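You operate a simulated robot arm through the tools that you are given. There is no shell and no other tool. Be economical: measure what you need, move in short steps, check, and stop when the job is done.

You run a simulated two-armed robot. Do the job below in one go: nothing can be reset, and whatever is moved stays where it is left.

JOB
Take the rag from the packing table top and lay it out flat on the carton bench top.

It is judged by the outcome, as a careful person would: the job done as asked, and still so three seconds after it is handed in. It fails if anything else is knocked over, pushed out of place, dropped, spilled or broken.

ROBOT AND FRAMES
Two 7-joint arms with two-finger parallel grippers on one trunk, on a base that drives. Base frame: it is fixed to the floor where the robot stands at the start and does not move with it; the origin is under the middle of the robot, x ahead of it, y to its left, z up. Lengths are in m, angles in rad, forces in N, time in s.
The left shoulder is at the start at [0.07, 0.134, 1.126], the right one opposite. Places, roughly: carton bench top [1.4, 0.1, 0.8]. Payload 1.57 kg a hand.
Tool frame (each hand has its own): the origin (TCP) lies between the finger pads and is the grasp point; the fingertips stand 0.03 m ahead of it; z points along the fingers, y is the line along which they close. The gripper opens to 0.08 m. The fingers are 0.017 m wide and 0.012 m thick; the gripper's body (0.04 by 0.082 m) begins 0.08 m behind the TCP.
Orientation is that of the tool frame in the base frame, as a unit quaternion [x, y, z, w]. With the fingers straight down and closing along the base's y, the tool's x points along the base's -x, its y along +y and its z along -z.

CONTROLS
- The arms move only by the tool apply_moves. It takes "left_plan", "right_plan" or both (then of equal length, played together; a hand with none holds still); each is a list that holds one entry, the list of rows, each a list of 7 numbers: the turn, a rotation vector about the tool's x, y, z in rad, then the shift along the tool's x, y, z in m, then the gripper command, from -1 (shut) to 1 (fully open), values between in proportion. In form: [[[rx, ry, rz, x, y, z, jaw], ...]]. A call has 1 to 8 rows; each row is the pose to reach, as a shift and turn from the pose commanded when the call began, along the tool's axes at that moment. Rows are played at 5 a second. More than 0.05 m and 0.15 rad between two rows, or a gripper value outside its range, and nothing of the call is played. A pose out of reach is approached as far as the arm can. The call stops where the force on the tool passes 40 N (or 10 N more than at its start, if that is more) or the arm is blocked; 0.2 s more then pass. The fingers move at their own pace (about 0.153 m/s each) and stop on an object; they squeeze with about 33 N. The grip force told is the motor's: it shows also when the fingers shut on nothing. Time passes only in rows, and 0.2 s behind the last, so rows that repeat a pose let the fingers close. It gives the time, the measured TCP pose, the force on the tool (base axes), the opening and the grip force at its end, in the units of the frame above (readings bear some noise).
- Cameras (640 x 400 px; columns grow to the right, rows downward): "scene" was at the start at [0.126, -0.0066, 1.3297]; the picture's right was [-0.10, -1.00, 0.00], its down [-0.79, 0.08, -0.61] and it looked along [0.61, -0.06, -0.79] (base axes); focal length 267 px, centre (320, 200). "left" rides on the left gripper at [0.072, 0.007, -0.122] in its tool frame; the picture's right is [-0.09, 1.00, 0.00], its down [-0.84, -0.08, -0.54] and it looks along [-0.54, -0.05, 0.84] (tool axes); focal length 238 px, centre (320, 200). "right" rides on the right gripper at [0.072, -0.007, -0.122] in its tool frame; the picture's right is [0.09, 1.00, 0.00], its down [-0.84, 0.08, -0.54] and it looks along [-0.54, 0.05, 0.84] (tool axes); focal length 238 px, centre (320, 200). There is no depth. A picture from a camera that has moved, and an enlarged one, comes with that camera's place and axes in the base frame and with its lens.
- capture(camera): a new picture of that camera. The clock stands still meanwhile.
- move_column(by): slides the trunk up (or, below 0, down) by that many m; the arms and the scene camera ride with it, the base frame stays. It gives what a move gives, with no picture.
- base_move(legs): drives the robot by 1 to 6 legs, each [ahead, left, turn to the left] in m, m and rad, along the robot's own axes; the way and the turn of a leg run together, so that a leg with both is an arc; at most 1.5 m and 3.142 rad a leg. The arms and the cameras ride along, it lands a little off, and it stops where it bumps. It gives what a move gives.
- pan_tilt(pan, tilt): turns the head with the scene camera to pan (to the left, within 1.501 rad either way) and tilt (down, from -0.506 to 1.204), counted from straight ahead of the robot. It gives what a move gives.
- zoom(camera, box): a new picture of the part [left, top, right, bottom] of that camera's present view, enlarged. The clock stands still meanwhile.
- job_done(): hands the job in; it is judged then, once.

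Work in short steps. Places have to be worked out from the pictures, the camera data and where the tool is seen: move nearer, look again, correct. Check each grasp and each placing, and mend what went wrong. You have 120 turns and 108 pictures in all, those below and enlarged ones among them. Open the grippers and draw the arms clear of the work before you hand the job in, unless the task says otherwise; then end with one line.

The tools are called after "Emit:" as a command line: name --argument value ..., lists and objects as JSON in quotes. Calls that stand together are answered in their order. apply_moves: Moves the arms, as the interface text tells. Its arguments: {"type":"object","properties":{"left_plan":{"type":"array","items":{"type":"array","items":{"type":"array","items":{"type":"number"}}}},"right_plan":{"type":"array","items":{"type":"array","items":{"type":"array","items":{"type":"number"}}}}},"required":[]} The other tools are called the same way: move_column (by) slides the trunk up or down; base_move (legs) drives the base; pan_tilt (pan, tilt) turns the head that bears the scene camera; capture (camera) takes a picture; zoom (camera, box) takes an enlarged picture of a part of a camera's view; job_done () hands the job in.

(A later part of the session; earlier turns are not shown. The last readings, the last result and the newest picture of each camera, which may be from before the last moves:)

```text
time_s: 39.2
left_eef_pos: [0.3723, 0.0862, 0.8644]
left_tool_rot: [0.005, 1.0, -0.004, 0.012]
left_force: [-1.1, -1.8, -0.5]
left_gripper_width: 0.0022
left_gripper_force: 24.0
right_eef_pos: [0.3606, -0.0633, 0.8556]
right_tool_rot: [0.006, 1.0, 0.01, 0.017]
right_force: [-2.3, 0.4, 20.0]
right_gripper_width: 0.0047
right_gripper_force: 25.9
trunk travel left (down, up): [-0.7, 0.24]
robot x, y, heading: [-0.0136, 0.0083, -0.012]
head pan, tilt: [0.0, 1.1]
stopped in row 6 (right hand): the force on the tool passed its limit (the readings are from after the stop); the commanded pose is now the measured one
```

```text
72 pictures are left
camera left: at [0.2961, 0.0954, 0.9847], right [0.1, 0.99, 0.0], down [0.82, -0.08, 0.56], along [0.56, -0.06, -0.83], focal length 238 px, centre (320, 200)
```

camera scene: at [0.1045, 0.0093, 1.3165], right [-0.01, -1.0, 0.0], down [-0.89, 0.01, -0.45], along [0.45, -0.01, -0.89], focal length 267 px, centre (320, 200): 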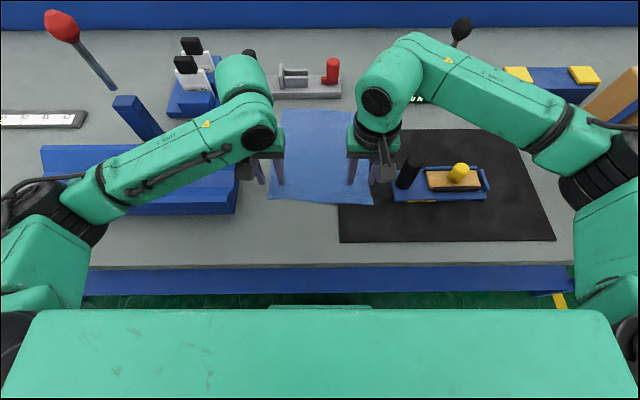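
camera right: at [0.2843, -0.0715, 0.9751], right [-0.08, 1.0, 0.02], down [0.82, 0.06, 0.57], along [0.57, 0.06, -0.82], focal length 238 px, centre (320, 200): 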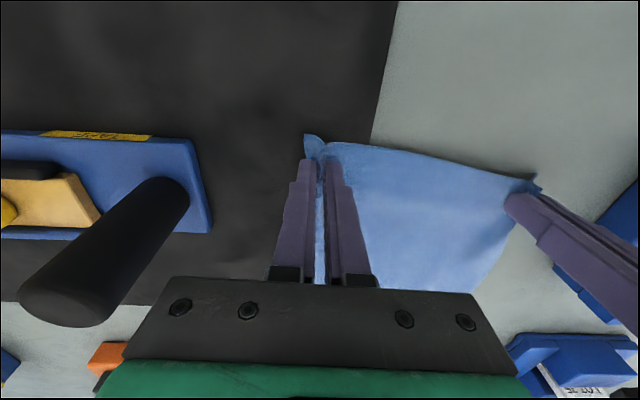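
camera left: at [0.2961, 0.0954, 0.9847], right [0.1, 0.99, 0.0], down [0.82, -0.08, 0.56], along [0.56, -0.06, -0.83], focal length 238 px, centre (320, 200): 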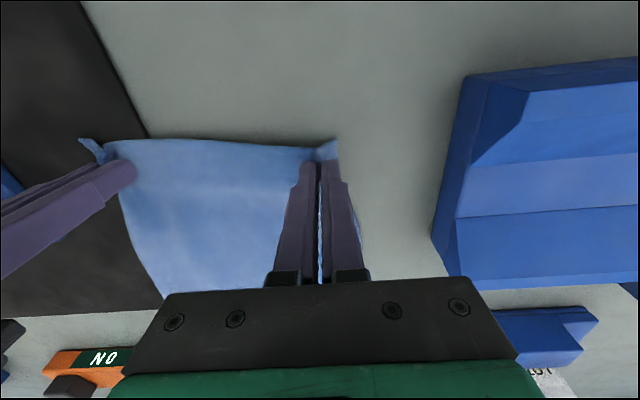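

Both grippers now hold cloth. I'll lift straight up slowly and look.

Emit:
apply_moves --right_plan '[[[0, 0, 0, 0, 0, -0.02, -1], [0, 0, 0, 0, 0, -0.045, -1], [0, 0, 0, 0, 0, -0.07, -1], [0, 0, 0, 0, 0, -0.1, -1], [0, 0, 0, 0, 0, -0.13, -1], [0, 0, 0, 0, 0, -0.16, -1]]]' --left_plan '[[[0, 0, 0, 0, 0, -0.012, -1], [0, 0, 0, 0, 0, -0.037, -1], [0, 0, 0, 0, 0, -0.062, -1], [0, 0, 0, 0, 0, -0.092, -1], [0, 0, 0, 0, 0, -0.122, -1], [0, 0, 0, 0, 0, -0.152, -1]]]'

Emit:
capture --camera "scene"

```text
time_s: 40.6
left_eef_pos: [0.3687, 0.0866, 1.0161]
left_tool_rot: [0.005, 1.0, -0.002, 0.011]
left_force: [-1.0, -5.4, -0.6]
left_gripper_width: 0.0021
left_gripper_force: 24.2
right_eef_pos: [0.356, -0.0641, 1.0138]
right_tool_rot: [0.006, 1.0, 0.008, 0.014]
right_force: [0.5, 6.2, 0.1]
right_gripper_width: 0.0025
right_gripper_force: 24.2
trunk travel left (down, up): [-0.7, 0.24]
robot x, y, heading: [-0.0111, 0.009, -0.011]
head pan, tilt: [0.0, 1.1]
```

```text
71 pictures are left
camera scene: at [0.1035, 0.0091, 1.3166], right [-0.01, -1.0, 0.0], down [-0.89, 0.01, -0.45], along [0.45, -0.01, -0.89], focal length 267 px, centre (320, 200)
```

scene: 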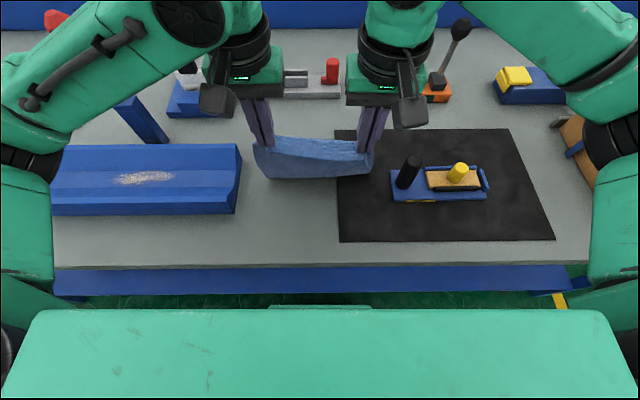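

The rag is held taut between both hands with the table undisturbed. I'll ease the sideways tension a little and raise the trunk.

Emit:
apply_moves --right_plan '[[[0, 0, 0, 0, 0.003, -0.02, -1], [0, 0, 0, 0, 0.003, -0.04, -1]]]' --left_plan '[[[0, 0, 0, 0, -0.003, -0.02, -1], [0, 0, 0, 0, -0.003, -0.04, -1]]]'

Emit:
move_column --by 0.24

Emit:
base_move --legs '[[-0.35, 0.0, 0.0]]'

Emit:
capture --camera "scene"

Emit:
pan_tilt --pan 0.9 --tilt 0.45

Emit:
capture --camera "scene"

```text
time_s: 41.2
left_eef_pos: [0.3701, 0.0843, 1.0545]
left_tool_rot: [0.006, 1.0, -0.002, 0.01]
left_force: [0.0, -1.7, 0.7]
left_gripper_width: 0.0019
left_gripper_force: 23.4
right_eef_pos: [0.3559, -0.0646, 1.0531]
right_tool_rot: [0.007, 1.0, 0.008, 0.014]
right_force: [0.4, 2.0, 0.2]
right_gripper_width: 0.0023
right_gripper_force: 23.9
trunk travel left (down, up): [-0.7, 0.24]
robot x, y, heading: [-0.0102, 0.0123, -0.012]
head pan, tilt: [0.0, 1.1]
```

```text
time_s: 43.7
left_eef_pos: [0.3698, 0.0838, 1.2931]
left_tool_rot: [0.006, 1.0, -0.003, 0.009]
left_force: [0.2, -1.9, 0.3]
left_gripper_width: 0.002
left_gripper_force: 24.0
right_eef_pos: [0.3565, -0.0648, 1.2932]
right_tool_rot: [0.007, 1.0, 0.008, 0.014]
right_force: [0.2, 2.6, 0.3]
right_gripper_width: 0.0025
right_gripper_force: 23.8
trunk travel left (down, up): [-0.94, 0.0]
robot x, y, heading: [-0.0117, 0.0081, -0.01]
head pan, tilt: [0.0, 1.1]
```

```text
time_s: 45.9
left_eef_pos: [0.0223, 0.0868, 1.2935]
left_tool_rot: [0.007, 1.0, -0.002, 0.008]
left_force: [-0.5, -1.9, -0.1]
left_gripper_width: 0.0022
left_gripper_force: 23.6
right_eef_pos: [0.0063, -0.0601, 1.2921]
right_tool_rot: [0.009, 1.0, 0.008, 0.013]
right_force: [0.6, 2.0, 0.0]
right_gripper_width: 0.0022
right_gripper_force: 23.6
trunk travel left (down, up): [-0.94, 0.0]
robot x, y, heading: [-0.3628, 0.0148, -0.013]
head pan, tilt: [0.0, 1.1]
```

```text
70 pictures are left
camera scene: at [-0.2437, 0.013, 1.5563], right [-0.02, -1.0, 0.0], down [-0.89, 0.01, -0.45], along [0.45, -0.01, -0.89], focal length 267 px, centre (320, 200)
```

scene: 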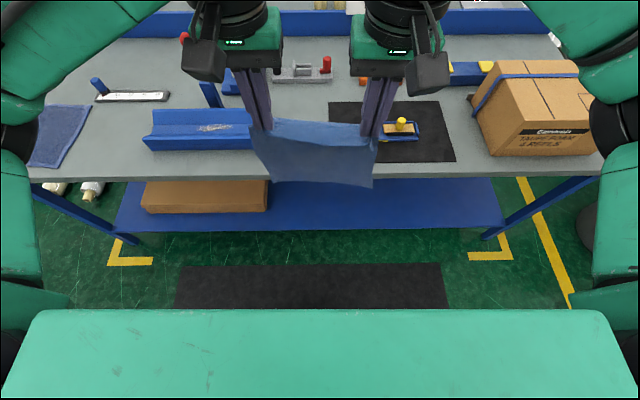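

```text
time_s: 47.1
left_eef_pos: [0.02, 0.087, 1.2941]
left_tool_rot: [0.007, 1.0, -0.003, 0.009]
left_force: [0.7, -1.8, -0.1]
left_gripper_width: 0.0019
left_gripper_force: 24.1
right_eef_pos: [0.0047, -0.0607, 1.2929]
right_tool_rot: [0.008, 1.0, 0.008, 0.014]
right_force: [0.2, 2.6, -0.2]
right_gripper_width: 0.0027
right_gripper_force: 24.1
trunk travel left (down, up): [-0.94, 0.0]
robot x, y, heading: [-0.3591, 0.0134, -0.021]
head pan, tilt: [0.901, 0.45]
```

```text
69 pictures are left
camera scene: at [-0.2517, 0.085, 1.6087], right [0.77, -0.63, 0.0], down [-0.28, -0.34, -0.9], along [0.57, 0.7, -0.44], focal length 267 px, centre (320, 200)
```

scene: 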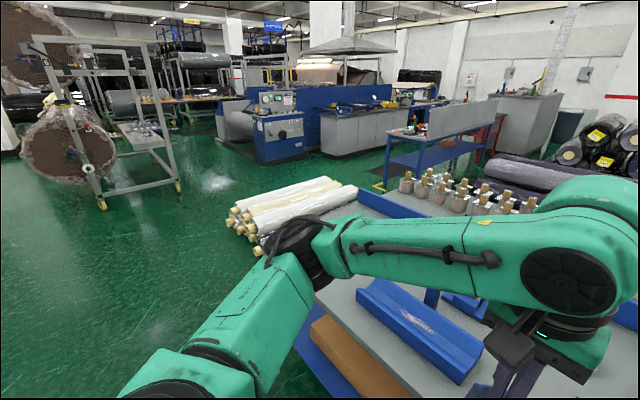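

The rag hangs cleanly. To find a way round to the bench, I'll drive left well clear of the table front and look down the corridor.

Emit:
base_move --legs '[[0.0, 1.5, 0.0]]'

Emit:
pan_tilt --pan 0.0 --tilt 0.5

Emit:
capture --camera "scene"

Emit:
pan_tilt --pan -0.7 --tilt 0.45

Emit:
capture --camera "scene"

Emit:
pan_tilt --pan 0.7 --tilt 0.45

Emit:
capture --camera "scene"

```text
time_s: 54.5
left_eef_pos: [0.0142, 1.5888, 1.2937]
left_tool_rot: [-0.011, 1.0, -0.002, 0.01]
left_force: [0.2, -3.7, -0.1]
left_gripper_width: 0.0021
left_gripper_force: 23.6
right_eef_pos: [0.004, 1.4411, 1.2936]
right_tool_rot: [-0.008, 1.0, 0.009, 0.014]
right_force: [-0.5, 2.5, -0.1]
right_gripper_width: 0.002
right_gripper_force: 23.6
trunk travel left (down, up): [-0.94, 0.0]
robot x, y, heading: [-0.3657, 1.5035, 0.025]
head pan, tilt: [0.901, 0.45]
```

```text
time_s: 55.7
left_eef_pos: [0.0139, 1.5895, 1.2941]
left_tool_rot: [-0.01, 1.0, -0.002, 0.01]
left_force: [-0.7, -2.2, -0.9]
left_gripper_width: 0.002
left_gripper_force: 24.1
right_eef_pos: [0.004, 1.4401, 1.2941]
right_tool_rot: [-0.008, 1.0, 0.009, 0.014]
right_force: [0.2, 0.7, 0.8]
right_gripper_width: 0.0026
right_gripper_force: 24.0
trunk travel left (down, up): [-0.94, 0.0]
robot x, y, heading: [-0.3609, 1.5017, 0.019]
head pan, tilt: [0.0, 0.499]
```

```text
68 pictures are left
camera scene: at [-0.222, 1.5065, 1.6043], right [0.02, -1.0, 0.0], down [-0.48, -0.01, -0.88], along [0.88, 0.02, -0.48], focal length 267 px, centre (320, 200)
```

scene: 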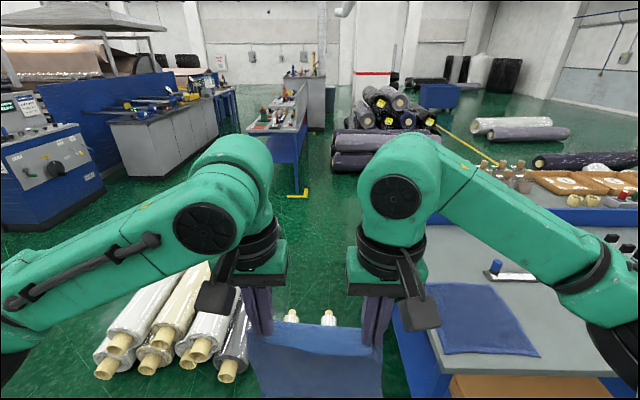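

```text
time_s: 56.8
left_eef_pos: [0.014, 1.5894, 1.294]
left_tool_rot: [-0.009, 1.0, -0.002, 0.01]
left_force: [-0.3, -1.5, 0.3]
left_gripper_width: 0.0021
left_gripper_force: 23.7
right_eef_pos: [0.0041, 1.4394, 1.2928]
right_tool_rot: [-0.007, 1.0, 0.008, 0.014]
right_force: [0.5, 1.6, 0.3]
right_gripper_width: 0.0024
right_gripper_force: 24.0
trunk travel left (down, up): [-0.94, 0.0]
robot x, y, heading: [-0.364, 1.5038, 0.015]
head pan, tilt: [-0.7, 0.45]
```

```text
67 pictures are left
camera scene: at [-0.2415, 1.4471, 1.6088], right [-0.63, -0.78, 0.0], down [-0.34, 0.27, -0.9], along [0.7, -0.57, -0.44], focal length 267 px, centre (320, 200)
```

scene: 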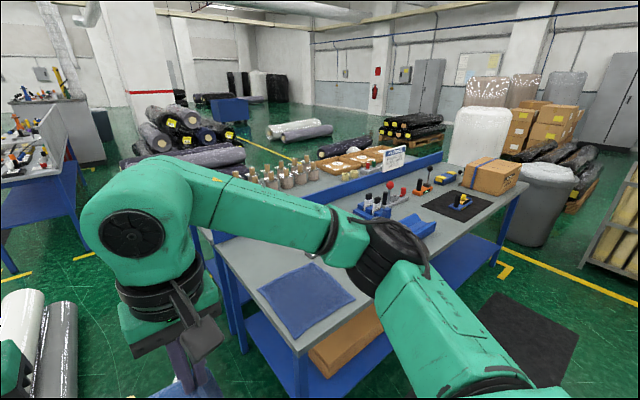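

```text
time_s: 58.3
left_eef_pos: [0.0152, 1.5889, 1.2936]
left_tool_rot: [-0.009, 1.0, -0.002, 0.009]
left_force: [0.8, -2.8, -0.8]
left_gripper_width: 0.002
left_gripper_force: 23.6
right_eef_pos: [0.0047, 1.4417, 1.2928]
right_tool_rot: [-0.009, 1.0, 0.009, 0.014]
right_force: [0.2, 1.7, 0.6]
right_gripper_width: 0.0021
right_gripper_force: 23.7
trunk travel left (down, up): [-0.94, 0.0]
robot x, y, heading: [-0.3675, 1.5012, 0.018]
head pan, tilt: [0.7, 0.45]
```

```text
66 pictures are left
camera scene: at [-0.2437, 1.5653, 1.6087], right [0.66, -0.75, 0.0], down [-0.33, -0.29, -0.9], along [0.68, 0.59, -0.44], focal length 267 px, centre (320, 200)
```

scene: 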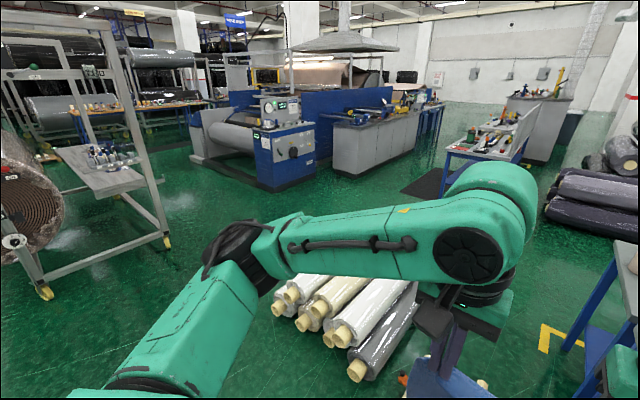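

Small rolls block the corridor by the table, so the clear way is around the far side of the white tubes: lane at y≈3.3, forward to x≈2.5, then back toward the bench's rear. I'll drive the first parts and look.

Emit:
base_move --legs '[[0.0, 1.5, -0.015], [0.0, 0.25, 0.0], [1.4, 0.0, 0.0]]'

Emit:
pan_tilt --pan -0.3 --tilt 0.45

Emit:
capture --camera "scene"

Emit:
pan_tilt --pan -1.2 --tilt 0.45

Emit:
capture --camera "scene"

```text
time_s: 73.9
left_eef_pos: [1.4204, 3.3666, 1.2949]
left_tool_rot: [-0.009, 1.0, -0.003, 0.01]
left_force: [-0.3, -1.3, 0.4]
left_gripper_width: 0.002
left_gripper_force: 23.9
right_eef_pos: [1.4108, 3.2167, 1.2944]
right_tool_rot: [-0.007, 1.0, 0.009, 0.014]
right_force: [0.5, 2.2, 0.0]
right_gripper_width: 0.0024
right_gripper_force: 24.1
trunk travel left (down, up): [-0.94, 0.0]
robot x, y, heading: [1.0466, 3.2818, 0.017]
head pan, tilt: [0.7, 0.45]
```

```text
time_s: 75.2
left_eef_pos: [1.4212, 3.3648, 1.2939]
left_tool_rot: [-0.009, 1.0, -0.002, 0.01]
left_force: [0.4, -2.1, 0.3]
left_gripper_width: 0.0021
left_gripper_force: 23.9
right_eef_pos: [1.4108, 3.2182, 1.2938]
right_tool_rot: [-0.007, 1.0, 0.009, 0.014]
right_force: [0.6, 1.0, -0.8]
right_gripper_width: 0.0026
right_gripper_force: 24.0
trunk travel left (down, up): [-0.94, 0.0]
robot x, y, heading: [1.0441, 3.2811, 0.015]
head pan, tilt: [-0.3, 0.45]
```

```text
65 pictures are left
camera scene: at [1.1824, 3.2561, 1.6088], right [-0.28, -0.96, 0.0], down [-0.42, 0.12, -0.9], along [0.86, -0.25, -0.44], focal length 267 px, centre (320, 200)
```

scene: 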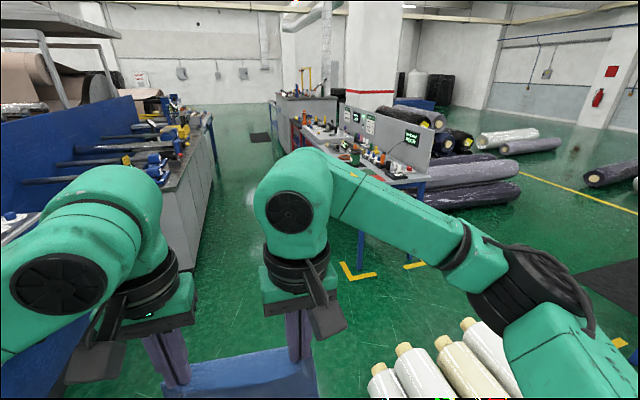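

```text
time_s: 76.4
left_eef_pos: [1.4212, 3.3667, 1.2931]
left_tool_rot: [-0.009, 1.0, -0.004, 0.009]
left_force: [-0.5, -0.9, 0.1]
left_gripper_width: 0.0021
left_gripper_force: 23.6
right_eef_pos: [1.4108, 3.2165, 1.2934]
right_tool_rot: [-0.008, 1.0, 0.009, 0.014]
right_force: [-0.2, 2.2, -0.3]
right_gripper_width: 0.0023
right_gripper_force: 23.7
trunk travel left (down, up): [-0.94, 0.0]
robot x, y, heading: [1.0428, 3.2806, 0.016]
head pan, tilt: [-1.201, 0.45]
```

```text
64 pictures are left
camera scene: at [1.1291, 3.1966, 1.6088], right [-0.93, -0.38, 0.0], down [-0.16, 0.4, -0.9], along [0.34, -0.83, -0.44], focal length 267 px, centre (320, 200)
```

scene: 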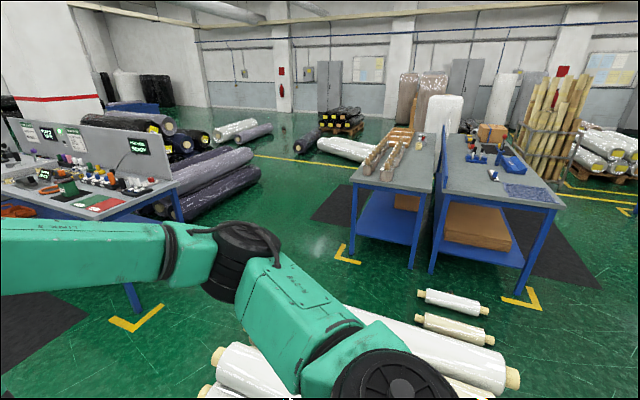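

Now it's clear: the bench spans x≈1.06–1.67 from y≈1.24 toward −1, with a standing mat behind it. The gap between tube ends (x≈2.1) and the blue worktable (x≈2.75) is about 0.65 m, so I'll line up at x≈2.42, face −y, and check before passing.

Emit:
base_move --legs '[[1.38, -0.02, -0.015], [0.0, 0.0, -1.571]]'

Emit:
pan_tilt --pan 0.0 --tilt 0.6

Emit:
capture --camera "scene"

```text
time_s: 87.1
left_eef_pos: [2.53, 2.8989, 1.2936]
left_tool_rot: [0.698, 0.716, -0.008, 0.004]
left_force: [-1.8, 0.3, 0.0]
left_gripper_width: 0.002
left_gripper_force: 23.7
right_eef_pos: [2.3793, 2.9075, 1.2946]
right_tool_rot: [0.7, 0.714, -0.004, 0.016]
right_force: [1.6, 0.2, -0.2]
right_gripper_width: 0.0024
right_gripper_force: 23.8
trunk travel left (down, up): [-0.94, 0.0]
robot x, y, heading: [2.4395, 3.2767, -1.549]
head pan, tilt: [-1.201, 0.45]
```

```text
time_s: 88.5
left_eef_pos: [2.5298, 2.8983, 1.2936]
left_tool_rot: [0.698, 0.716, -0.008, 0.004]
left_force: [-2.5, -0.2, -0.7]
left_gripper_width: 0.0017
left_gripper_force: 23.8
right_eef_pos: [2.3806, 2.9078, 1.2926]
right_tool_rot: [0.699, 0.715, -0.004, 0.016]
right_force: [1.3, -0.1, 0.7]
right_gripper_width: 0.0024
right_gripper_force: 24.0
trunk travel left (down, up): [-0.94, 0.0]
robot x, y, heading: [2.4405, 3.2745, -1.55]
head pan, tilt: [0.0, 0.6]
```

```text
63 pictures are left
camera scene: at [2.4452, 3.1385, 1.5952], right [-1.0, -0.02, 0.0], down [-0.01, 0.56, -0.83], along [0.02, -0.82, -0.57], focal length 267 px, centre (320, 200)
```

scene: 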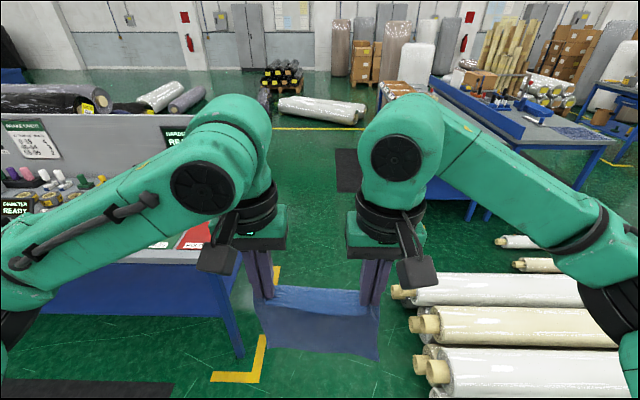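

The gap is actually x≈2.0–2.9, comfortable. I'll drive through and then turn to face the bench from behind.

Emit:
base_move --legs '[[0.3, -0.05, -0.02], [1.5, 0.0, 0.0], [0.3, 0.0, 0.0], [0.0, 0.0, -1.571]]'

Emit:
pan_tilt --pan 0.6 --tilt 0.55

Emit:
capture --camera "scene"

Emit:
pan_tilt --pan 0.0 --tilt 0.6

Emit:
capture --camera "scene"

```text
time_s: 103.3
left_eef_pos: [2.0011, 1.0936, 1.294]
left_tool_rot: [1.0, -0.025, -0.009, -0.004]
left_force: [0.6, 0.6, -0.2]
left_gripper_width: 0.0023
left_gripper_force: 23.7
right_eef_pos: [2.0205, 1.2414, 1.2929]
right_tool_rot: [1.0, -0.027, -0.014, 0.007]
right_force: [-0.9, -0.4, 0.0]
right_gripper_width: 0.0028
right_gripper_force: 23.9
trunk travel left (down, up): [-0.94, 0.0]
robot x, y, heading: [2.3814, 1.1556, 3.091]
head pan, tilt: [0.0, 0.6]
```

```text
time_s: 104.3
left_eef_pos: [2.0007, 1.0941, 1.294]
left_tool_rot: [1.0, -0.025, -0.009, -0.002]
left_force: [0.5, 1.4, 0.0]
left_gripper_width: 0.0024
left_gripper_force: 23.7
right_eef_pos: [2.0209, 1.2414, 1.2923]
right_tool_rot: [0.999, -0.027, -0.014, 0.008]
right_force: [0.8, -1.1, -0.8]
right_gripper_width: 0.0026
right_gripper_force: 24.0
trunk travel left (down, up): [-0.94, 0.0]
robot x, y, heading: [2.3826, 1.1566, 3.09]
head pan, tilt: [0.6, 0.55]
```

```text
62 pictures are left
camera scene: at [2.2584, 1.11, 1.5997], right [-0.52, 0.85, 0.0], down [0.45, 0.27, -0.85], along [-0.73, -0.44, -0.52], focal length 267 px, centre (320, 200)
```

scene: 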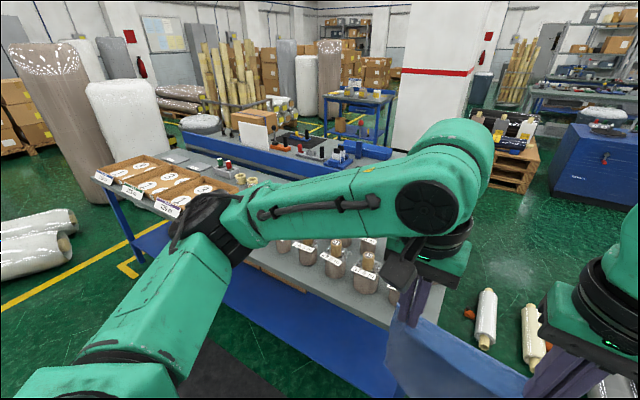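

```text
time_s: 105.3
left_eef_pos: [2.0009, 1.0958, 1.2942]
left_tool_rot: [1.0, -0.025, -0.009, -0.002]
left_force: [1.0, 0.9, 0.0]
left_gripper_width: 0.0017
left_gripper_force: 23.7
right_eef_pos: [2.0213, 1.2415, 1.2931]
right_tool_rot: [1.0, -0.027, -0.014, 0.008]
right_force: [-0.1, -1.0, -0.1]
right_gripper_width: 0.0024
right_gripper_force: 23.6
trunk travel left (down, up): [-0.94, 0.0]
robot x, y, heading: [2.3854, 1.1546, 3.09]
head pan, tilt: [0.0, 0.6]
```

```text
61 pictures are left
camera scene: at [2.2468, 1.161, 1.5952], right [0.05, 1.0, 0.0], down [0.56, -0.03, -0.83], along [-0.82, 0.04, -0.56], focal length 267 px, centre (320, 200)
```

scene: 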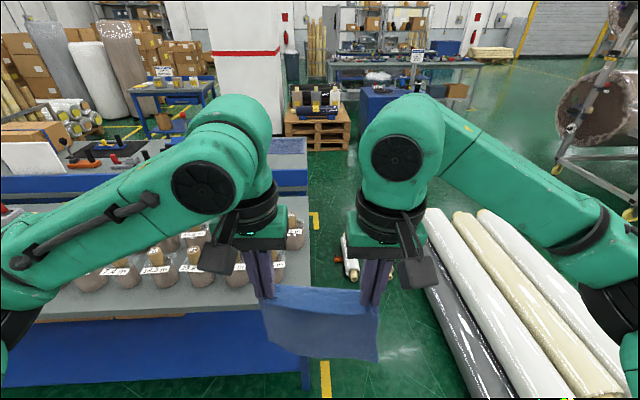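

I'm behind the bench. I'll strafe along it (robot's left, −y) and look for free top space.

Emit:
base_move --legs '[[0.0, 0.65, 0.05]]'

Emit:
pan_tilt --pan 0.0 --tilt 0.7

Emit:
capture --camera "scene"

Emit:
pan_tilt --pan 0.7 --tilt 0.65

Emit:
capture --camera "scene"

Emit:
pan_tilt --pan -0.7 --tilt 0.65

Emit:
capture --camera "scene"

```text
time_s: 108.8
left_eef_pos: [1.9854, 0.4454, 1.2926]
left_tool_rot: [1.0, -0.002, -0.009, -0.003]
left_force: [-0.3, 0.7, -0.8]
left_gripper_width: 0.002
left_gripper_force: 23.6
right_eef_pos: [1.9985, 0.5928, 1.2927]
right_tool_rot: [1.0, -0.005, -0.014, 0.008]
right_force: [0.8, -1.2, -0.5]
right_gripper_width: 0.0025
right_gripper_force: 23.7
trunk travel left (down, up): [-0.94, 0.0]
robot x, y, heading: [2.3654, 0.5211, 3.133]
head pan, tilt: [0.0, 0.6]
```

```text
time_s: 109.5
left_eef_pos: [1.9845, 0.4443, 1.2923]
left_tool_rot: [1.0, -0.003, -0.009, -0.003]
left_force: [0.3, 1.1, 0.4]
left_gripper_width: 0.0021
left_gripper_force: 23.6
right_eef_pos: [1.998, 0.5925, 1.2933]
right_tool_rot: [1.0, -0.004, -0.015, 0.009]
right_force: [-0.4, -0.4, 0.3]
right_gripper_width: 0.0023
right_gripper_force: 24.0
trunk travel left (down, up): [-0.94, 0.0]
robot x, y, heading: [2.3681, 0.5201, 3.135]
head pan, tilt: [0.0, 0.7]
```

```text
60 pictures are left
camera scene: at [2.2316, 0.5224, 1.5866], right [0.01, 1.0, 0.0], down [0.64, 0.0, -0.77], along [-0.77, 0.0, -0.64], focal length 267 px, centre (320, 200)
```

scene: 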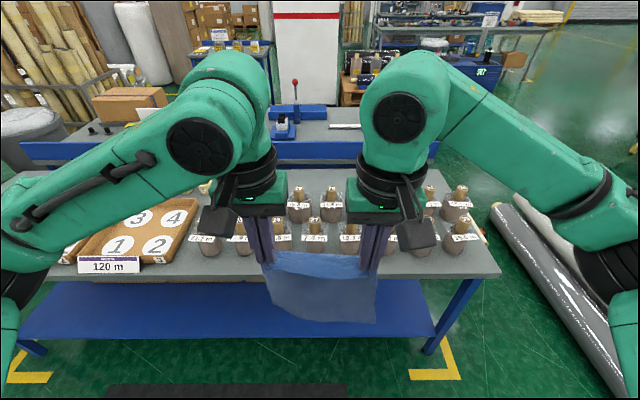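

```text
time_s: 110.6
left_eef_pos: [1.9852, 0.4435, 1.2936]
left_tool_rot: [1.0, -0.002, -0.009, -0.002]
left_force: [0.0, 0.9, 0.5]
left_gripper_width: 0.0025
left_gripper_force: 23.3
right_eef_pos: [1.998, 0.5917, 1.2947]
right_tool_rot: [1.0, -0.005, -0.013, 0.009]
right_force: [0.0, -0.9, 0.5]
right_gripper_width: 0.0024
right_gripper_force: 23.6
trunk travel left (down, up): [-0.94, 0.0]
robot x, y, heading: [2.3649, 0.5247, 3.134]
head pan, tilt: [0.7, 0.649]
```

```text
59 pictures are left
camera scene: at [2.2497, 0.4658, 1.5909], right [-0.64, 0.77, 0.0], down [0.47, 0.39, -0.8], along [-0.61, -0.51, -0.6], focal length 267 px, centre (320, 200)
```

scene: 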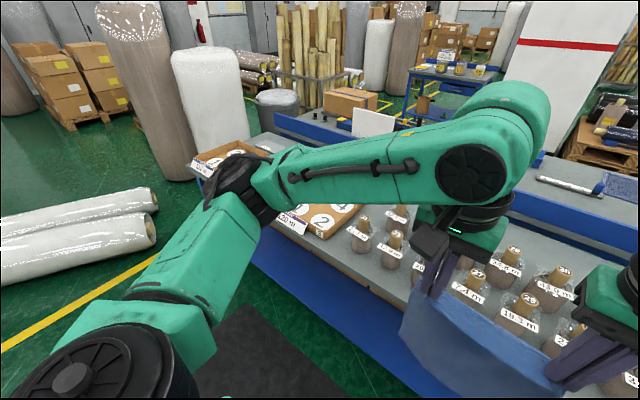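

```text
time_s: 112.1
left_eef_pos: [1.9853, 0.4424, 1.2936]
left_tool_rot: [1.0, -0.003, -0.009, -0.003]
left_force: [0.0, 1.1, -0.5]
left_gripper_width: 0.0019
left_gripper_force: 23.8
right_eef_pos: [1.9991, 0.5909, 1.2934]
right_tool_rot: [1.0, -0.004, -0.014, 0.008]
right_force: [0.5, -0.1, 0.3]
right_gripper_width: 0.0024
right_gripper_force: 23.7
trunk travel left (down, up): [-0.94, 0.0]
robot x, y, heading: [2.3668, 0.5229, 3.138]
head pan, tilt: [-0.7, 0.649]
```

```text
58 pictures are left
camera scene: at [2.2504, 0.5774, 1.5909], right [0.65, 0.76, 0.0], down [0.46, -0.39, -0.8], along [-0.61, 0.52, -0.6], focal length 267 px, centre (320, 200)
```

scene: 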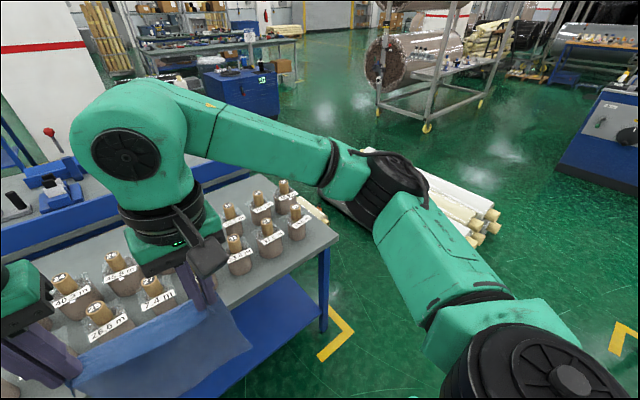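

The bench is crowded with jars and trays. I'll continue along to y≈0 and look for a clear patch before deciding.

Emit:
base_move --legs '[[0.0, 0.5, 0.0]]'

Emit:
pan_tilt --pan 0.5 --tilt 0.65

Emit:
capture --camera "scene"

Emit:
pan_tilt --pan -0.5 --tilt 0.65

Emit:
capture --camera "scene"

Emit:
capture --camera "left"

```text
time_s: 115.0
left_eef_pos: [1.9792, -0.0492, 1.294]
left_tool_rot: [1.0, -0.008, -0.009, -0.002]
left_force: [0.3, 0.9, -1.2]
left_gripper_width: 0.0023
left_gripper_force: 23.5
right_eef_pos: [1.9934, 0.0989, 1.2937]
right_tool_rot: [1.0, -0.01, -0.014, 0.009]
right_force: [-0.2, -1.5, -1.0]
right_gripper_width: 0.0023
right_gripper_force: 23.8
trunk travel left (down, up): [-0.94, 0.0]
robot x, y, heading: [2.3628, 0.0238, 3.127]
head pan, tilt: [-0.7, 0.649]
```

```text
time_s: 116.4
left_eef_pos: [1.9782, -0.0511, 1.2937]
left_tool_rot: [1.0, -0.007, -0.01, -0.002]
left_force: [-1.1, 1.1, 0.0]
left_gripper_width: 0.002
left_gripper_force: 23.8
right_eef_pos: [1.9931, 0.0972, 1.2936]
right_tool_rot: [1.0, -0.01, -0.014, 0.009]
right_force: [-0.2, -1.3, -0.2]
right_gripper_width: 0.0026
right_gripper_force: 23.8
trunk travel left (down, up): [-0.94, 0.0]
robot x, y, heading: [2.3601, 0.0183, 3.123]
head pan, tilt: [0.499, 0.649]
```

```text
57 pictures are left
camera scene: at [2.2337, -0.017, 1.5909], right [-0.46, 0.89, 0.0], down [0.54, 0.28, -0.8], along [-0.71, -0.37, -0.6], focal length 267 px, centre (320, 200)
```

scene: 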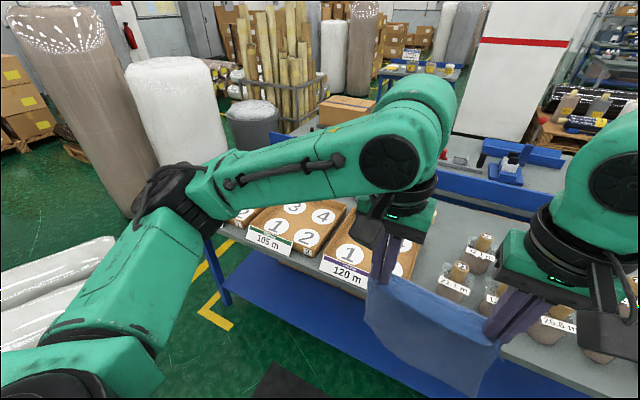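

```text
time_s: 117.7
left_eef_pos: [1.9785, -0.0519, 1.2934]
left_tool_rot: [1.0, -0.007, -0.01, -0.002]
left_force: [0.3, 1.4, 0.2]
left_gripper_width: 0.0023
left_gripper_force: 24.1
right_eef_pos: [1.9938, 0.0961, 1.2948]
right_tool_rot: [1.0, -0.01, -0.015, 0.009]
right_force: [1.1, -1.6, -0.1]
right_gripper_width: 0.0025
right_gripper_force: 24.2
trunk travel left (down, up): [-0.94, 0.0]
robot x, y, heading: [2.359, 0.0245, 3.123]
head pan, tilt: [-0.499, 0.649]
```

```text
56 pictures are left
camera scene: at [2.2352, 0.0658, 1.5909], right [0.49, 0.87, 0.0], down [0.53, -0.3, -0.8], along [-0.69, 0.39, -0.6], focal length 267 px, centre (320, 200)
```

scene: 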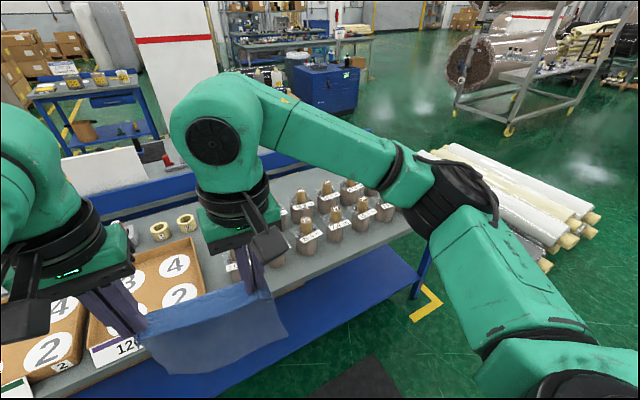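

```text
55 pictures are left
camera left: at [2.0516, -0.0591, 1.414], right [-0.11, -0.99, 0.0], down [-0.83, 0.09, 0.56], along [-0.55, 0.06, -0.83], focal length 238 px, centre (320, 200)
```

left: 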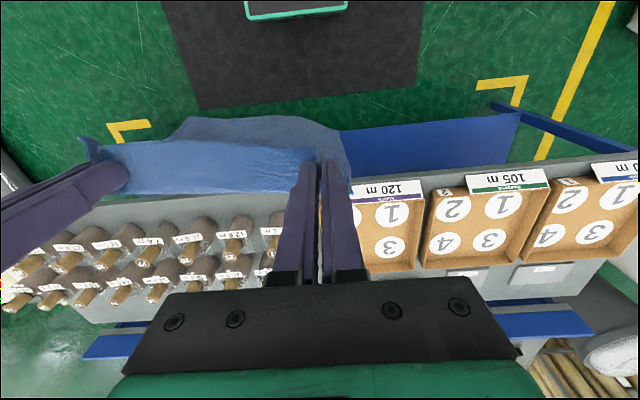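

The only adequate free patch is the strip along the packing-table side (x≈1.06–1.38), behind the jars; it's reachable from the bench's left end (y≈1.24) in the corridor before the tubes. I'll go back there, face −y and inspect the corridor.

Emit:
base_move --legs '[[0.0, -1.4, 0.0], [0.0, 0.0, 1.571], [-0.15, 0.0, 0.0]]'

Emit:
pan_tilt --pan -1.3 --tilt 0.75

Emit:
capture --camera "scene"

Emit:
capture --camera "right"

```text
time_s: 129.4
left_eef_pos: [2.4517, 1.1776, 1.2915]
left_tool_rot: [0.714, 0.7, -0.008, 0.004]
left_force: [-1.1, -1.0, -0.3]
left_gripper_width: 0.002
left_gripper_force: 24.2
right_eef_pos: [2.3034, 1.1939, 1.2919]
right_tool_rot: [0.716, 0.698, -0.003, 0.015]
right_force: [1.0, 0.3, -1.5]
right_gripper_width: 0.0023
right_gripper_force: 23.5
trunk travel left (down, up): [-0.94, 0.0]
robot x, y, heading: [2.3821, 1.5599, -1.592]
head pan, tilt: [-0.499, 0.649]
```

```text
time_s: 130.5
left_eef_pos: [2.4512, 1.1815, 1.2938]
left_tool_rot: [0.715, 0.699, -0.008, 0.004]
left_force: [-0.5, 0.0, -1.1]
left_gripper_width: 0.0023
left_gripper_force: 23.9
right_eef_pos: [2.3039, 1.197, 1.2931]
right_tool_rot: [0.716, 0.698, -0.004, 0.015]
right_force: [0.6, 0.0, -0.3]
right_gripper_width: 0.0024
right_gripper_force: 23.9
trunk travel left (down, up): [-0.94, 0.0]
robot x, y, heading: [2.3807, 1.5628, -1.593]
head pan, tilt: [-1.3, 0.75]
```

```text
54 pictures are left
camera scene: at [2.3002, 1.4918, 1.5823], right [-0.25, 0.97, 0.0], down [0.66, 0.17, -0.73], along [-0.71, -0.18, -0.68], focal length 267 px, centre (320, 200)
```

scene: 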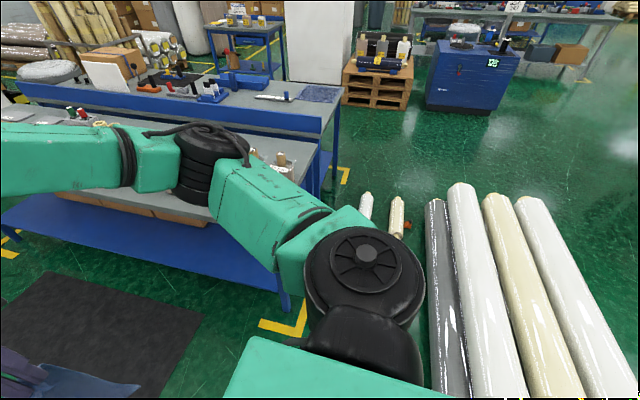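

```text
53 pictures are left
camera right: at [2.2965, 1.2719, 1.4126], right [1.0, 0.07, 0.01], down [0.05, -0.82, 0.57], along [0.05, -0.56, -0.82], focal length 238 px, centre (320, 200)
```

right: 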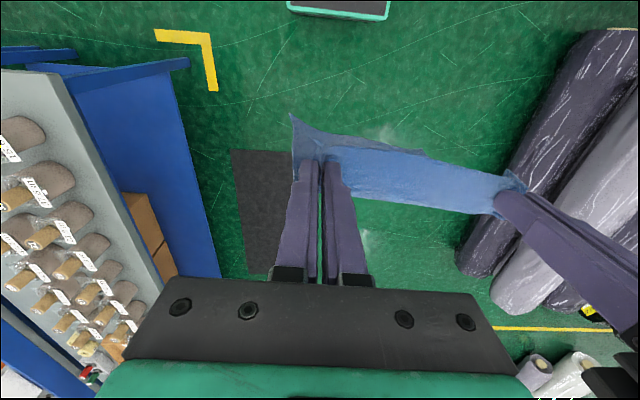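

Corridor: bench end/legs at y≈1.2–1.26, tubes begin at y≈1.92, small rolls end at x≈0.95. I'm centred at y≈1.56 with a ~0.43 m base, so I'll strafe right to x≈1.33 in steps.

Emit:
base_move --legs '[[0.0, -0.6, 0.02]]'

Emit:
pan_tilt --pan -1.3 --tilt 1.0

Emit:
capture --camera "scene"

Emit:
capture --camera "right"

```text
time_s: 133.9
left_eef_pos: [1.8577, 1.1926, 1.2931]
left_tool_rot: [0.711, 0.703, -0.009, 0.004]
left_force: [-0.7, 0.4, -0.6]
left_gripper_width: 0.002
left_gripper_force: 23.7
right_eef_pos: [1.7087, 1.2057, 1.2936]
right_tool_rot: [0.712, 0.702, -0.005, 0.016]
right_force: [1.3, -0.6, 0.9]
right_gripper_width: 0.0023
right_gripper_force: 23.6
trunk travel left (down, up): [-0.94, 0.0]
robot x, y, heading: [1.7808, 1.5707, -1.587]
head pan, tilt: [-1.3, 0.75]
```

```text
time_s: 134.7
left_eef_pos: [1.8554, 1.1915, 1.2933]
left_tool_rot: [0.711, 0.703, -0.009, 0.005]
left_force: [-1.5, 0.3, -0.2]
left_gripper_width: 0.0023
left_gripper_force: 24.4
right_eef_pos: [1.7085, 1.2055, 1.293]
right_tool_rot: [0.712, 0.702, -0.005, 0.016]
right_force: [1.7, 0.0, -0.8]
right_gripper_width: 0.0024
right_gripper_force: 24.1
trunk travel left (down, up): [-0.94, 0.0]
robot x, y, heading: [1.7792, 1.5705, -1.583]
head pan, tilt: [-1.3, 1.0]
```

```text
52 pictures are left
camera scene: at [1.7145, 1.5049, 1.5632], right [-0.26, 0.97, 0.0], down [0.81, 0.22, -0.54], along [-0.52, -0.14, -0.84], focal length 267 px, centre (320, 200)
```

scene: 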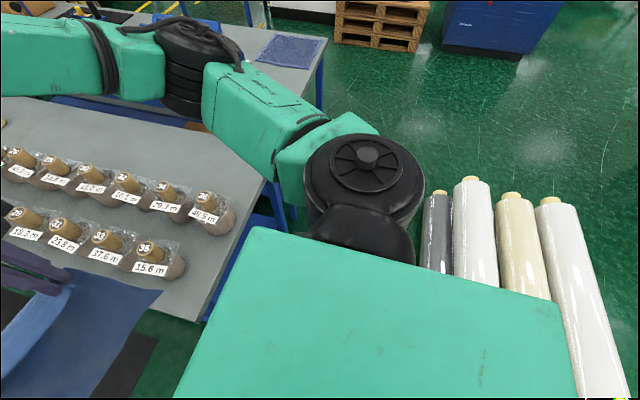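

```text
51 pictures are left
camera right: at [1.7001, 1.2815, 1.4127], right [1.0, 0.08, 0.01], down [0.06, -0.82, 0.57], along [0.06, -0.56, -0.82], focal length 238 px, centre (320, 200)
```

right: 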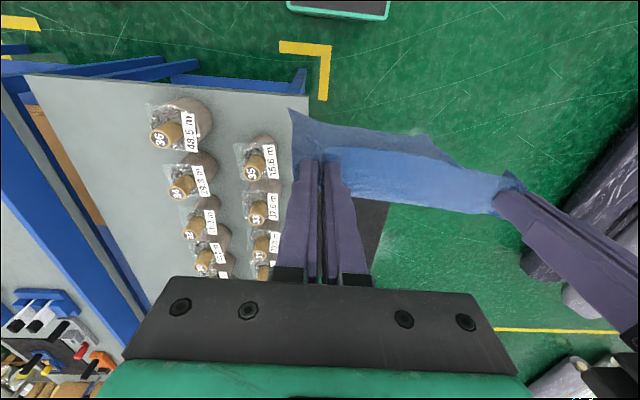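

Great view: the free strip on the bench is x≈1.05–1.33, starting from its end edge y≈1.16; the rag (~0.22×0.25 m) fits with its centre near (1.185, 1.0). I'll strafe to x≈1.33 and check the floor by the small rolls.

Emit:
base_move --legs '[[0.0, -0.44, 0.015]]'

Emit:
pan_tilt --pan -1.1 --tilt 1.0

Emit:
capture --camera "scene"

Emit:
capture --camera "right"

```text
time_s: 137.4
left_eef_pos: [1.4221, 1.1948, 1.2937]
left_tool_rot: [0.706, 0.708, -0.01, 0.003]
left_force: [-1.9, 0.5, -1.0]
left_gripper_width: 0.002
left_gripper_force: 23.2
right_eef_pos: [1.2749, 1.207, 1.2933]
right_tool_rot: [0.707, 0.707, -0.004, 0.016]
right_force: [1.8, -0.5, 0.2]
right_gripper_width: 0.0024
right_gripper_force: 23.8
trunk travel left (down, up): [-0.94, 0.0]
robot x, y, heading: [1.3444, 1.5735, -1.568]
head pan, tilt: [-1.3, 1.0]
```

```text
time_s: 138.1
left_eef_pos: [1.4212, 1.1946, 1.2932]
left_tool_rot: [0.706, 0.708, -0.009, 0.004]
left_force: [-1.4, -0.5, 0.4]
left_gripper_width: 0.002
left_gripper_force: 23.6
right_eef_pos: [1.2724, 1.2075, 1.2934]
right_tool_rot: [0.708, 0.706, -0.003, 0.016]
right_force: [-0.1, 0.0, 0.2]
right_gripper_width: 0.0024
right_gripper_force: 23.5
trunk travel left (down, up): [-0.94, 0.0]
robot x, y, heading: [1.3412, 1.5765, -1.571]
head pan, tilt: [-1.1, 1.0]
```

```text
50 pictures are left
camera scene: at [1.2807, 1.4931, 1.5632], right [-0.46, 0.89, 0.0], down [0.75, 0.38, -0.54], along [-0.48, -0.25, -0.84], focal length 267 px, centre (320, 200)
```

scene: 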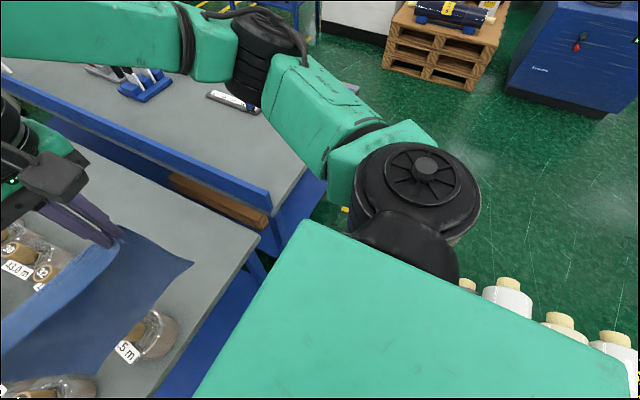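

```text
49 pictures are left
camera right: at [1.2643, 1.2825, 1.4127], right [1.0, 0.09, 0.01], down [0.07, -0.82, 0.57], along [0.06, -0.56, -0.82], focal length 238 px, centre (320, 200)
```

right: 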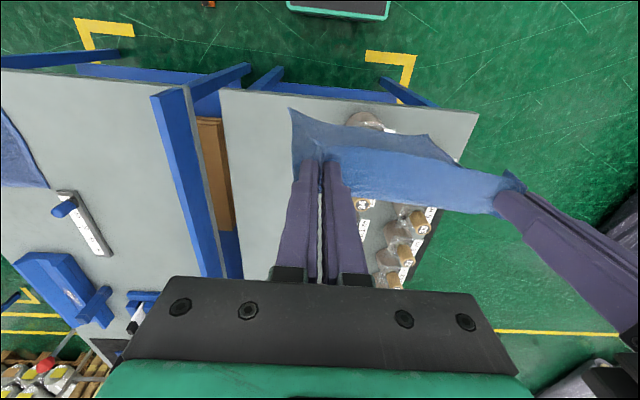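

Floor clear. I'll advance 0.14 m and 0.06 m to the right so the hands need only a small sideways shift.

Emit:
base_move --legs '[[0.0, -0.06, 0.0], [0.14, 0.0, 0.0]]'

Emit:
apply_moves --left_plan '[[[0, 0, 0, 0, -0.03, 0, -1], [0, 0, 0, 0, -0.06, 0, -1], [0, 0, 0, 0, -0.09, 0, -1], [0, 0, 0, -0.03, -0.1, 0, -1], [0, 0, 0, -0.07, -0.1, 0, -1], [0, 0, 0, -0.11, -0.1, 0, -1], [0, 0, 0, -0.15, -0.1, 0, -1]]]' --right_plan '[[[0, 0, 0, 0, -0.03, 0, -1], [0, 0, 0, 0, -0.06, 0, -1], [0, 0, 0, 0, -0.09, 0, -1], [0, 0, 0, -0.03, -0.1, 0, -1], [0, 0, 0, -0.07, -0.1, 0, -1], [0, 0, 0, -0.11, -0.1, 0, -1], [0, 0, 0, -0.15, -0.1, 0, -1]]]'

Emit:
pan_tilt --pan -0.2 --tilt 0.9

Emit:
capture --camera "scene"

Emit:
capture --camera "right"

Emit:
capture --camera "left"

```text
time_s: 140.0
left_eef_pos: [1.3612, 1.0595, 1.2948]
left_tool_rot: [0.704, 0.71, -0.01, 0.007]
left_force: [-1.9, 0.8, 0.0]
left_gripper_width: 0.002
left_gripper_force: 23.7
right_eef_pos: [1.2118, 1.0696, 1.2935]
right_tool_rot: [0.705, 0.709, -0.004, 0.018]
right_force: [0.8, 0.0, -0.1]
right_gripper_width: 0.0024
right_gripper_force: 23.6
trunk travel left (down, up): [-0.94, 0.0]
robot x, y, heading: [1.2808, 1.4354, -1.561]
head pan, tilt: [-1.1, 1.0]
```

```text
time_s: 141.6
left_eef_pos: [1.2633, 0.9008, 1.2986]
left_tool_rot: [0.705, 0.709, -0.007, 0.005]
left_force: [-1.5, -0.9, -0.2]
left_gripper_width: 0.0021
left_gripper_force: 23.4
right_eef_pos: [1.1153, 0.9115, 1.2946]
right_tool_rot: [0.706, 0.708, -0.002, 0.015]
right_force: [2.0, 0.3, 0.9]
right_gripper_width: 0.0024
right_gripper_force: 23.9
trunk travel left (down, up): [-0.94, 0.0]
robot x, y, heading: [1.2815, 1.4363, -1.569]
head pan, tilt: [-1.1, 1.0]
```

```text
time_s: 142.8
left_eef_pos: [1.2646, 0.9028, 1.2994]
left_tool_rot: [0.705, 0.71, -0.009, 0.005]
left_force: [-1.2, 0.2, -0.7]
left_gripper_width: 0.0021
left_gripper_force: 23.6
right_eef_pos: [1.1161, 0.9144, 1.2955]
right_tool_rot: [0.706, 0.708, -0.004, 0.017]
right_force: [1.5, -0.6, -0.1]
right_gripper_width: 0.0028
right_gripper_force: 23.7
trunk travel left (down, up): [-0.94, 0.0]
robot x, y, heading: [1.2808, 1.4299, -1.567]
head pan, tilt: [-0.201, 0.901]
```

```text
48 pictures are left
camera scene: at [1.2685, 1.3102, 1.5704], right [-0.98, 0.19, 0.0], down [0.15, 0.77, -0.62], along [-0.12, -0.61, -0.78], focal length 267 px, centre (320, 200)
```

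scene: 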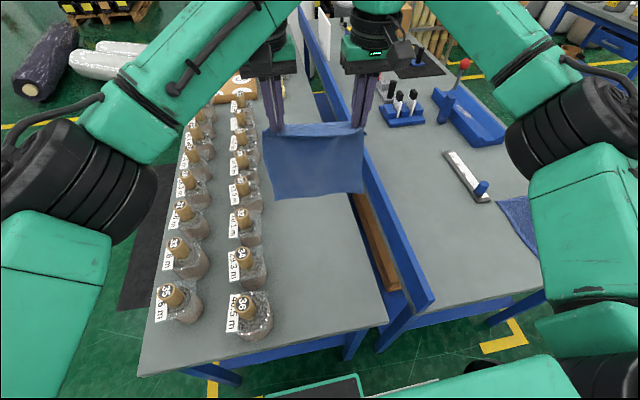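

```text
47 pictures are left
camera right: at [1.1068, 0.9896, 1.4155], right [1.0, 0.1, 0.01], down [0.07, -0.82, 0.57], along [0.07, -0.56, -0.82], focal length 238 px, centre (320, 200)
```

right: 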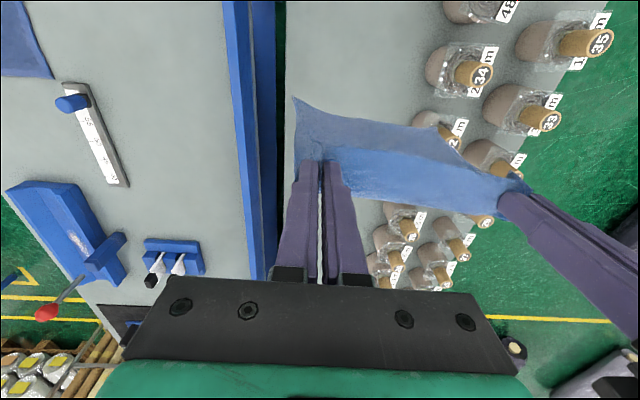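

```text
46 pictures are left
camera left: at [1.2705, 0.9783, 1.4204], right [1.0, -0.09, 0.0], down [-0.07, -0.83, 0.56], along [-0.05, -0.56, -0.83], focal length 238 px, centre (320, 200)
```

left: 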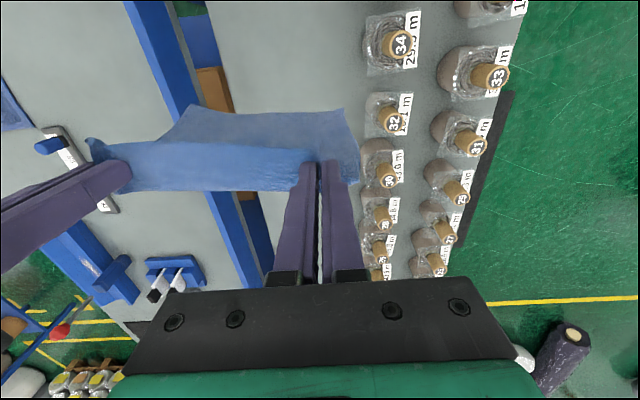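

Excellent: the strip between the bench edge (x≈1.05) and jars (x≈1.355) is 0.30 m wide and the rag hangs centred over it at x≈1.08–1.30. I'll reach 4 cm further and lower the trunk until the free edge is just above the top.

Emit:
apply_moves --left_plan '[[[0, 0, 0, -0.02, 0.004, 0, -1], [0, 0, 0, -0.04, 0.004, 0.004, -1]]]' --right_plan '[[[0, 0, 0, -0.025, 0.004, 0, -1], [0, 0, 0, -0.05, 0.004, 0, -1]]]'

Emit:
move_column --by -0.18

Emit:
capture --camera "scene"

Emit:
capture --camera "left"

```text
time_s: 143.4
left_eef_pos: [1.2676, 0.8728, 1.2964]
left_tool_rot: [0.706, 0.708, -0.009, 0.004]
left_force: [-3.2, -0.4, -0.1]
left_gripper_width: 0.002
left_gripper_force: 23.6
left hand out of reach, approached as far as the arm can: row 2
right_eef_pos: [1.1174, 0.8638, 1.2975]
right_tool_rot: [0.705, 0.709, -0.004, 0.016]
right_force: [2.7, -0.4, -0.2]
right_gripper_width: 0.0025
right_gripper_force: 23.7
trunk travel left (down, up): [-0.94, 0.0]
robot x, y, heading: [1.2824, 1.4339, -1.562]
head pan, tilt: [-0.201, 0.901]
```

```text
time_s: 145.4
left_eef_pos: [1.269, 0.8738, 1.1168]
left_tool_rot: [0.704, 0.71, -0.008, 0.005]
left_force: [-5.1, 0.0, -0.3]
left_gripper_width: 0.0021
left_gripper_force: 23.9
right_eef_pos: [1.118, 0.864, 1.1175]
right_tool_rot: [0.706, 0.708, -0.004, 0.016]
right_force: [4.4, 1.1, -0.5]
right_gripper_width: 0.0026
right_gripper_force: 24.0
trunk travel left (down, up): [-0.76, 0.18]
robot x, y, heading: [1.2817, 1.4326, -1.569]
head pan, tilt: [-0.201, 0.901]
```

```text
45 pictures are left
camera scene: at [1.2687, 1.3103, 1.3904], right [-0.98, 0.19, 0.0], down [0.15, 0.77, -0.62], along [-0.12, -0.61, -0.78], focal length 267 px, centre (320, 200)
```

scene: 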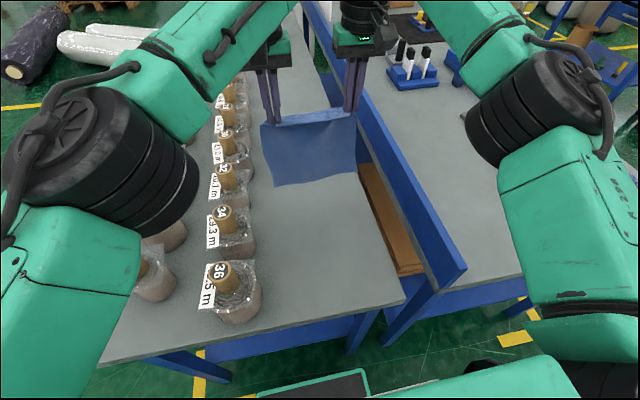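

```text
44 pictures are left
camera left: at [1.2745, 0.9489, 1.237], right [1.0, -0.09, 0.0], down [-0.07, -0.83, 0.56], along [-0.05, -0.56, -0.83], focal length 238 px, centre (320, 200)
```

left: 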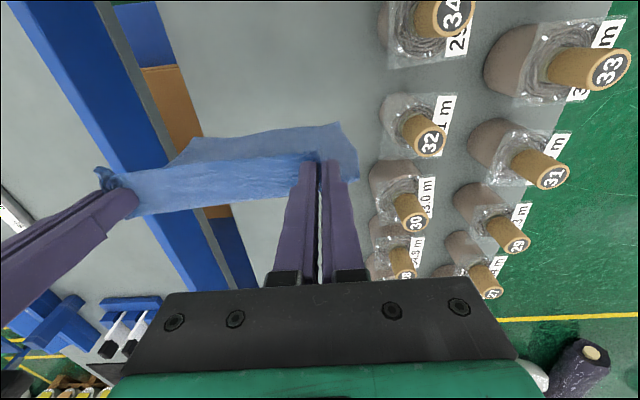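

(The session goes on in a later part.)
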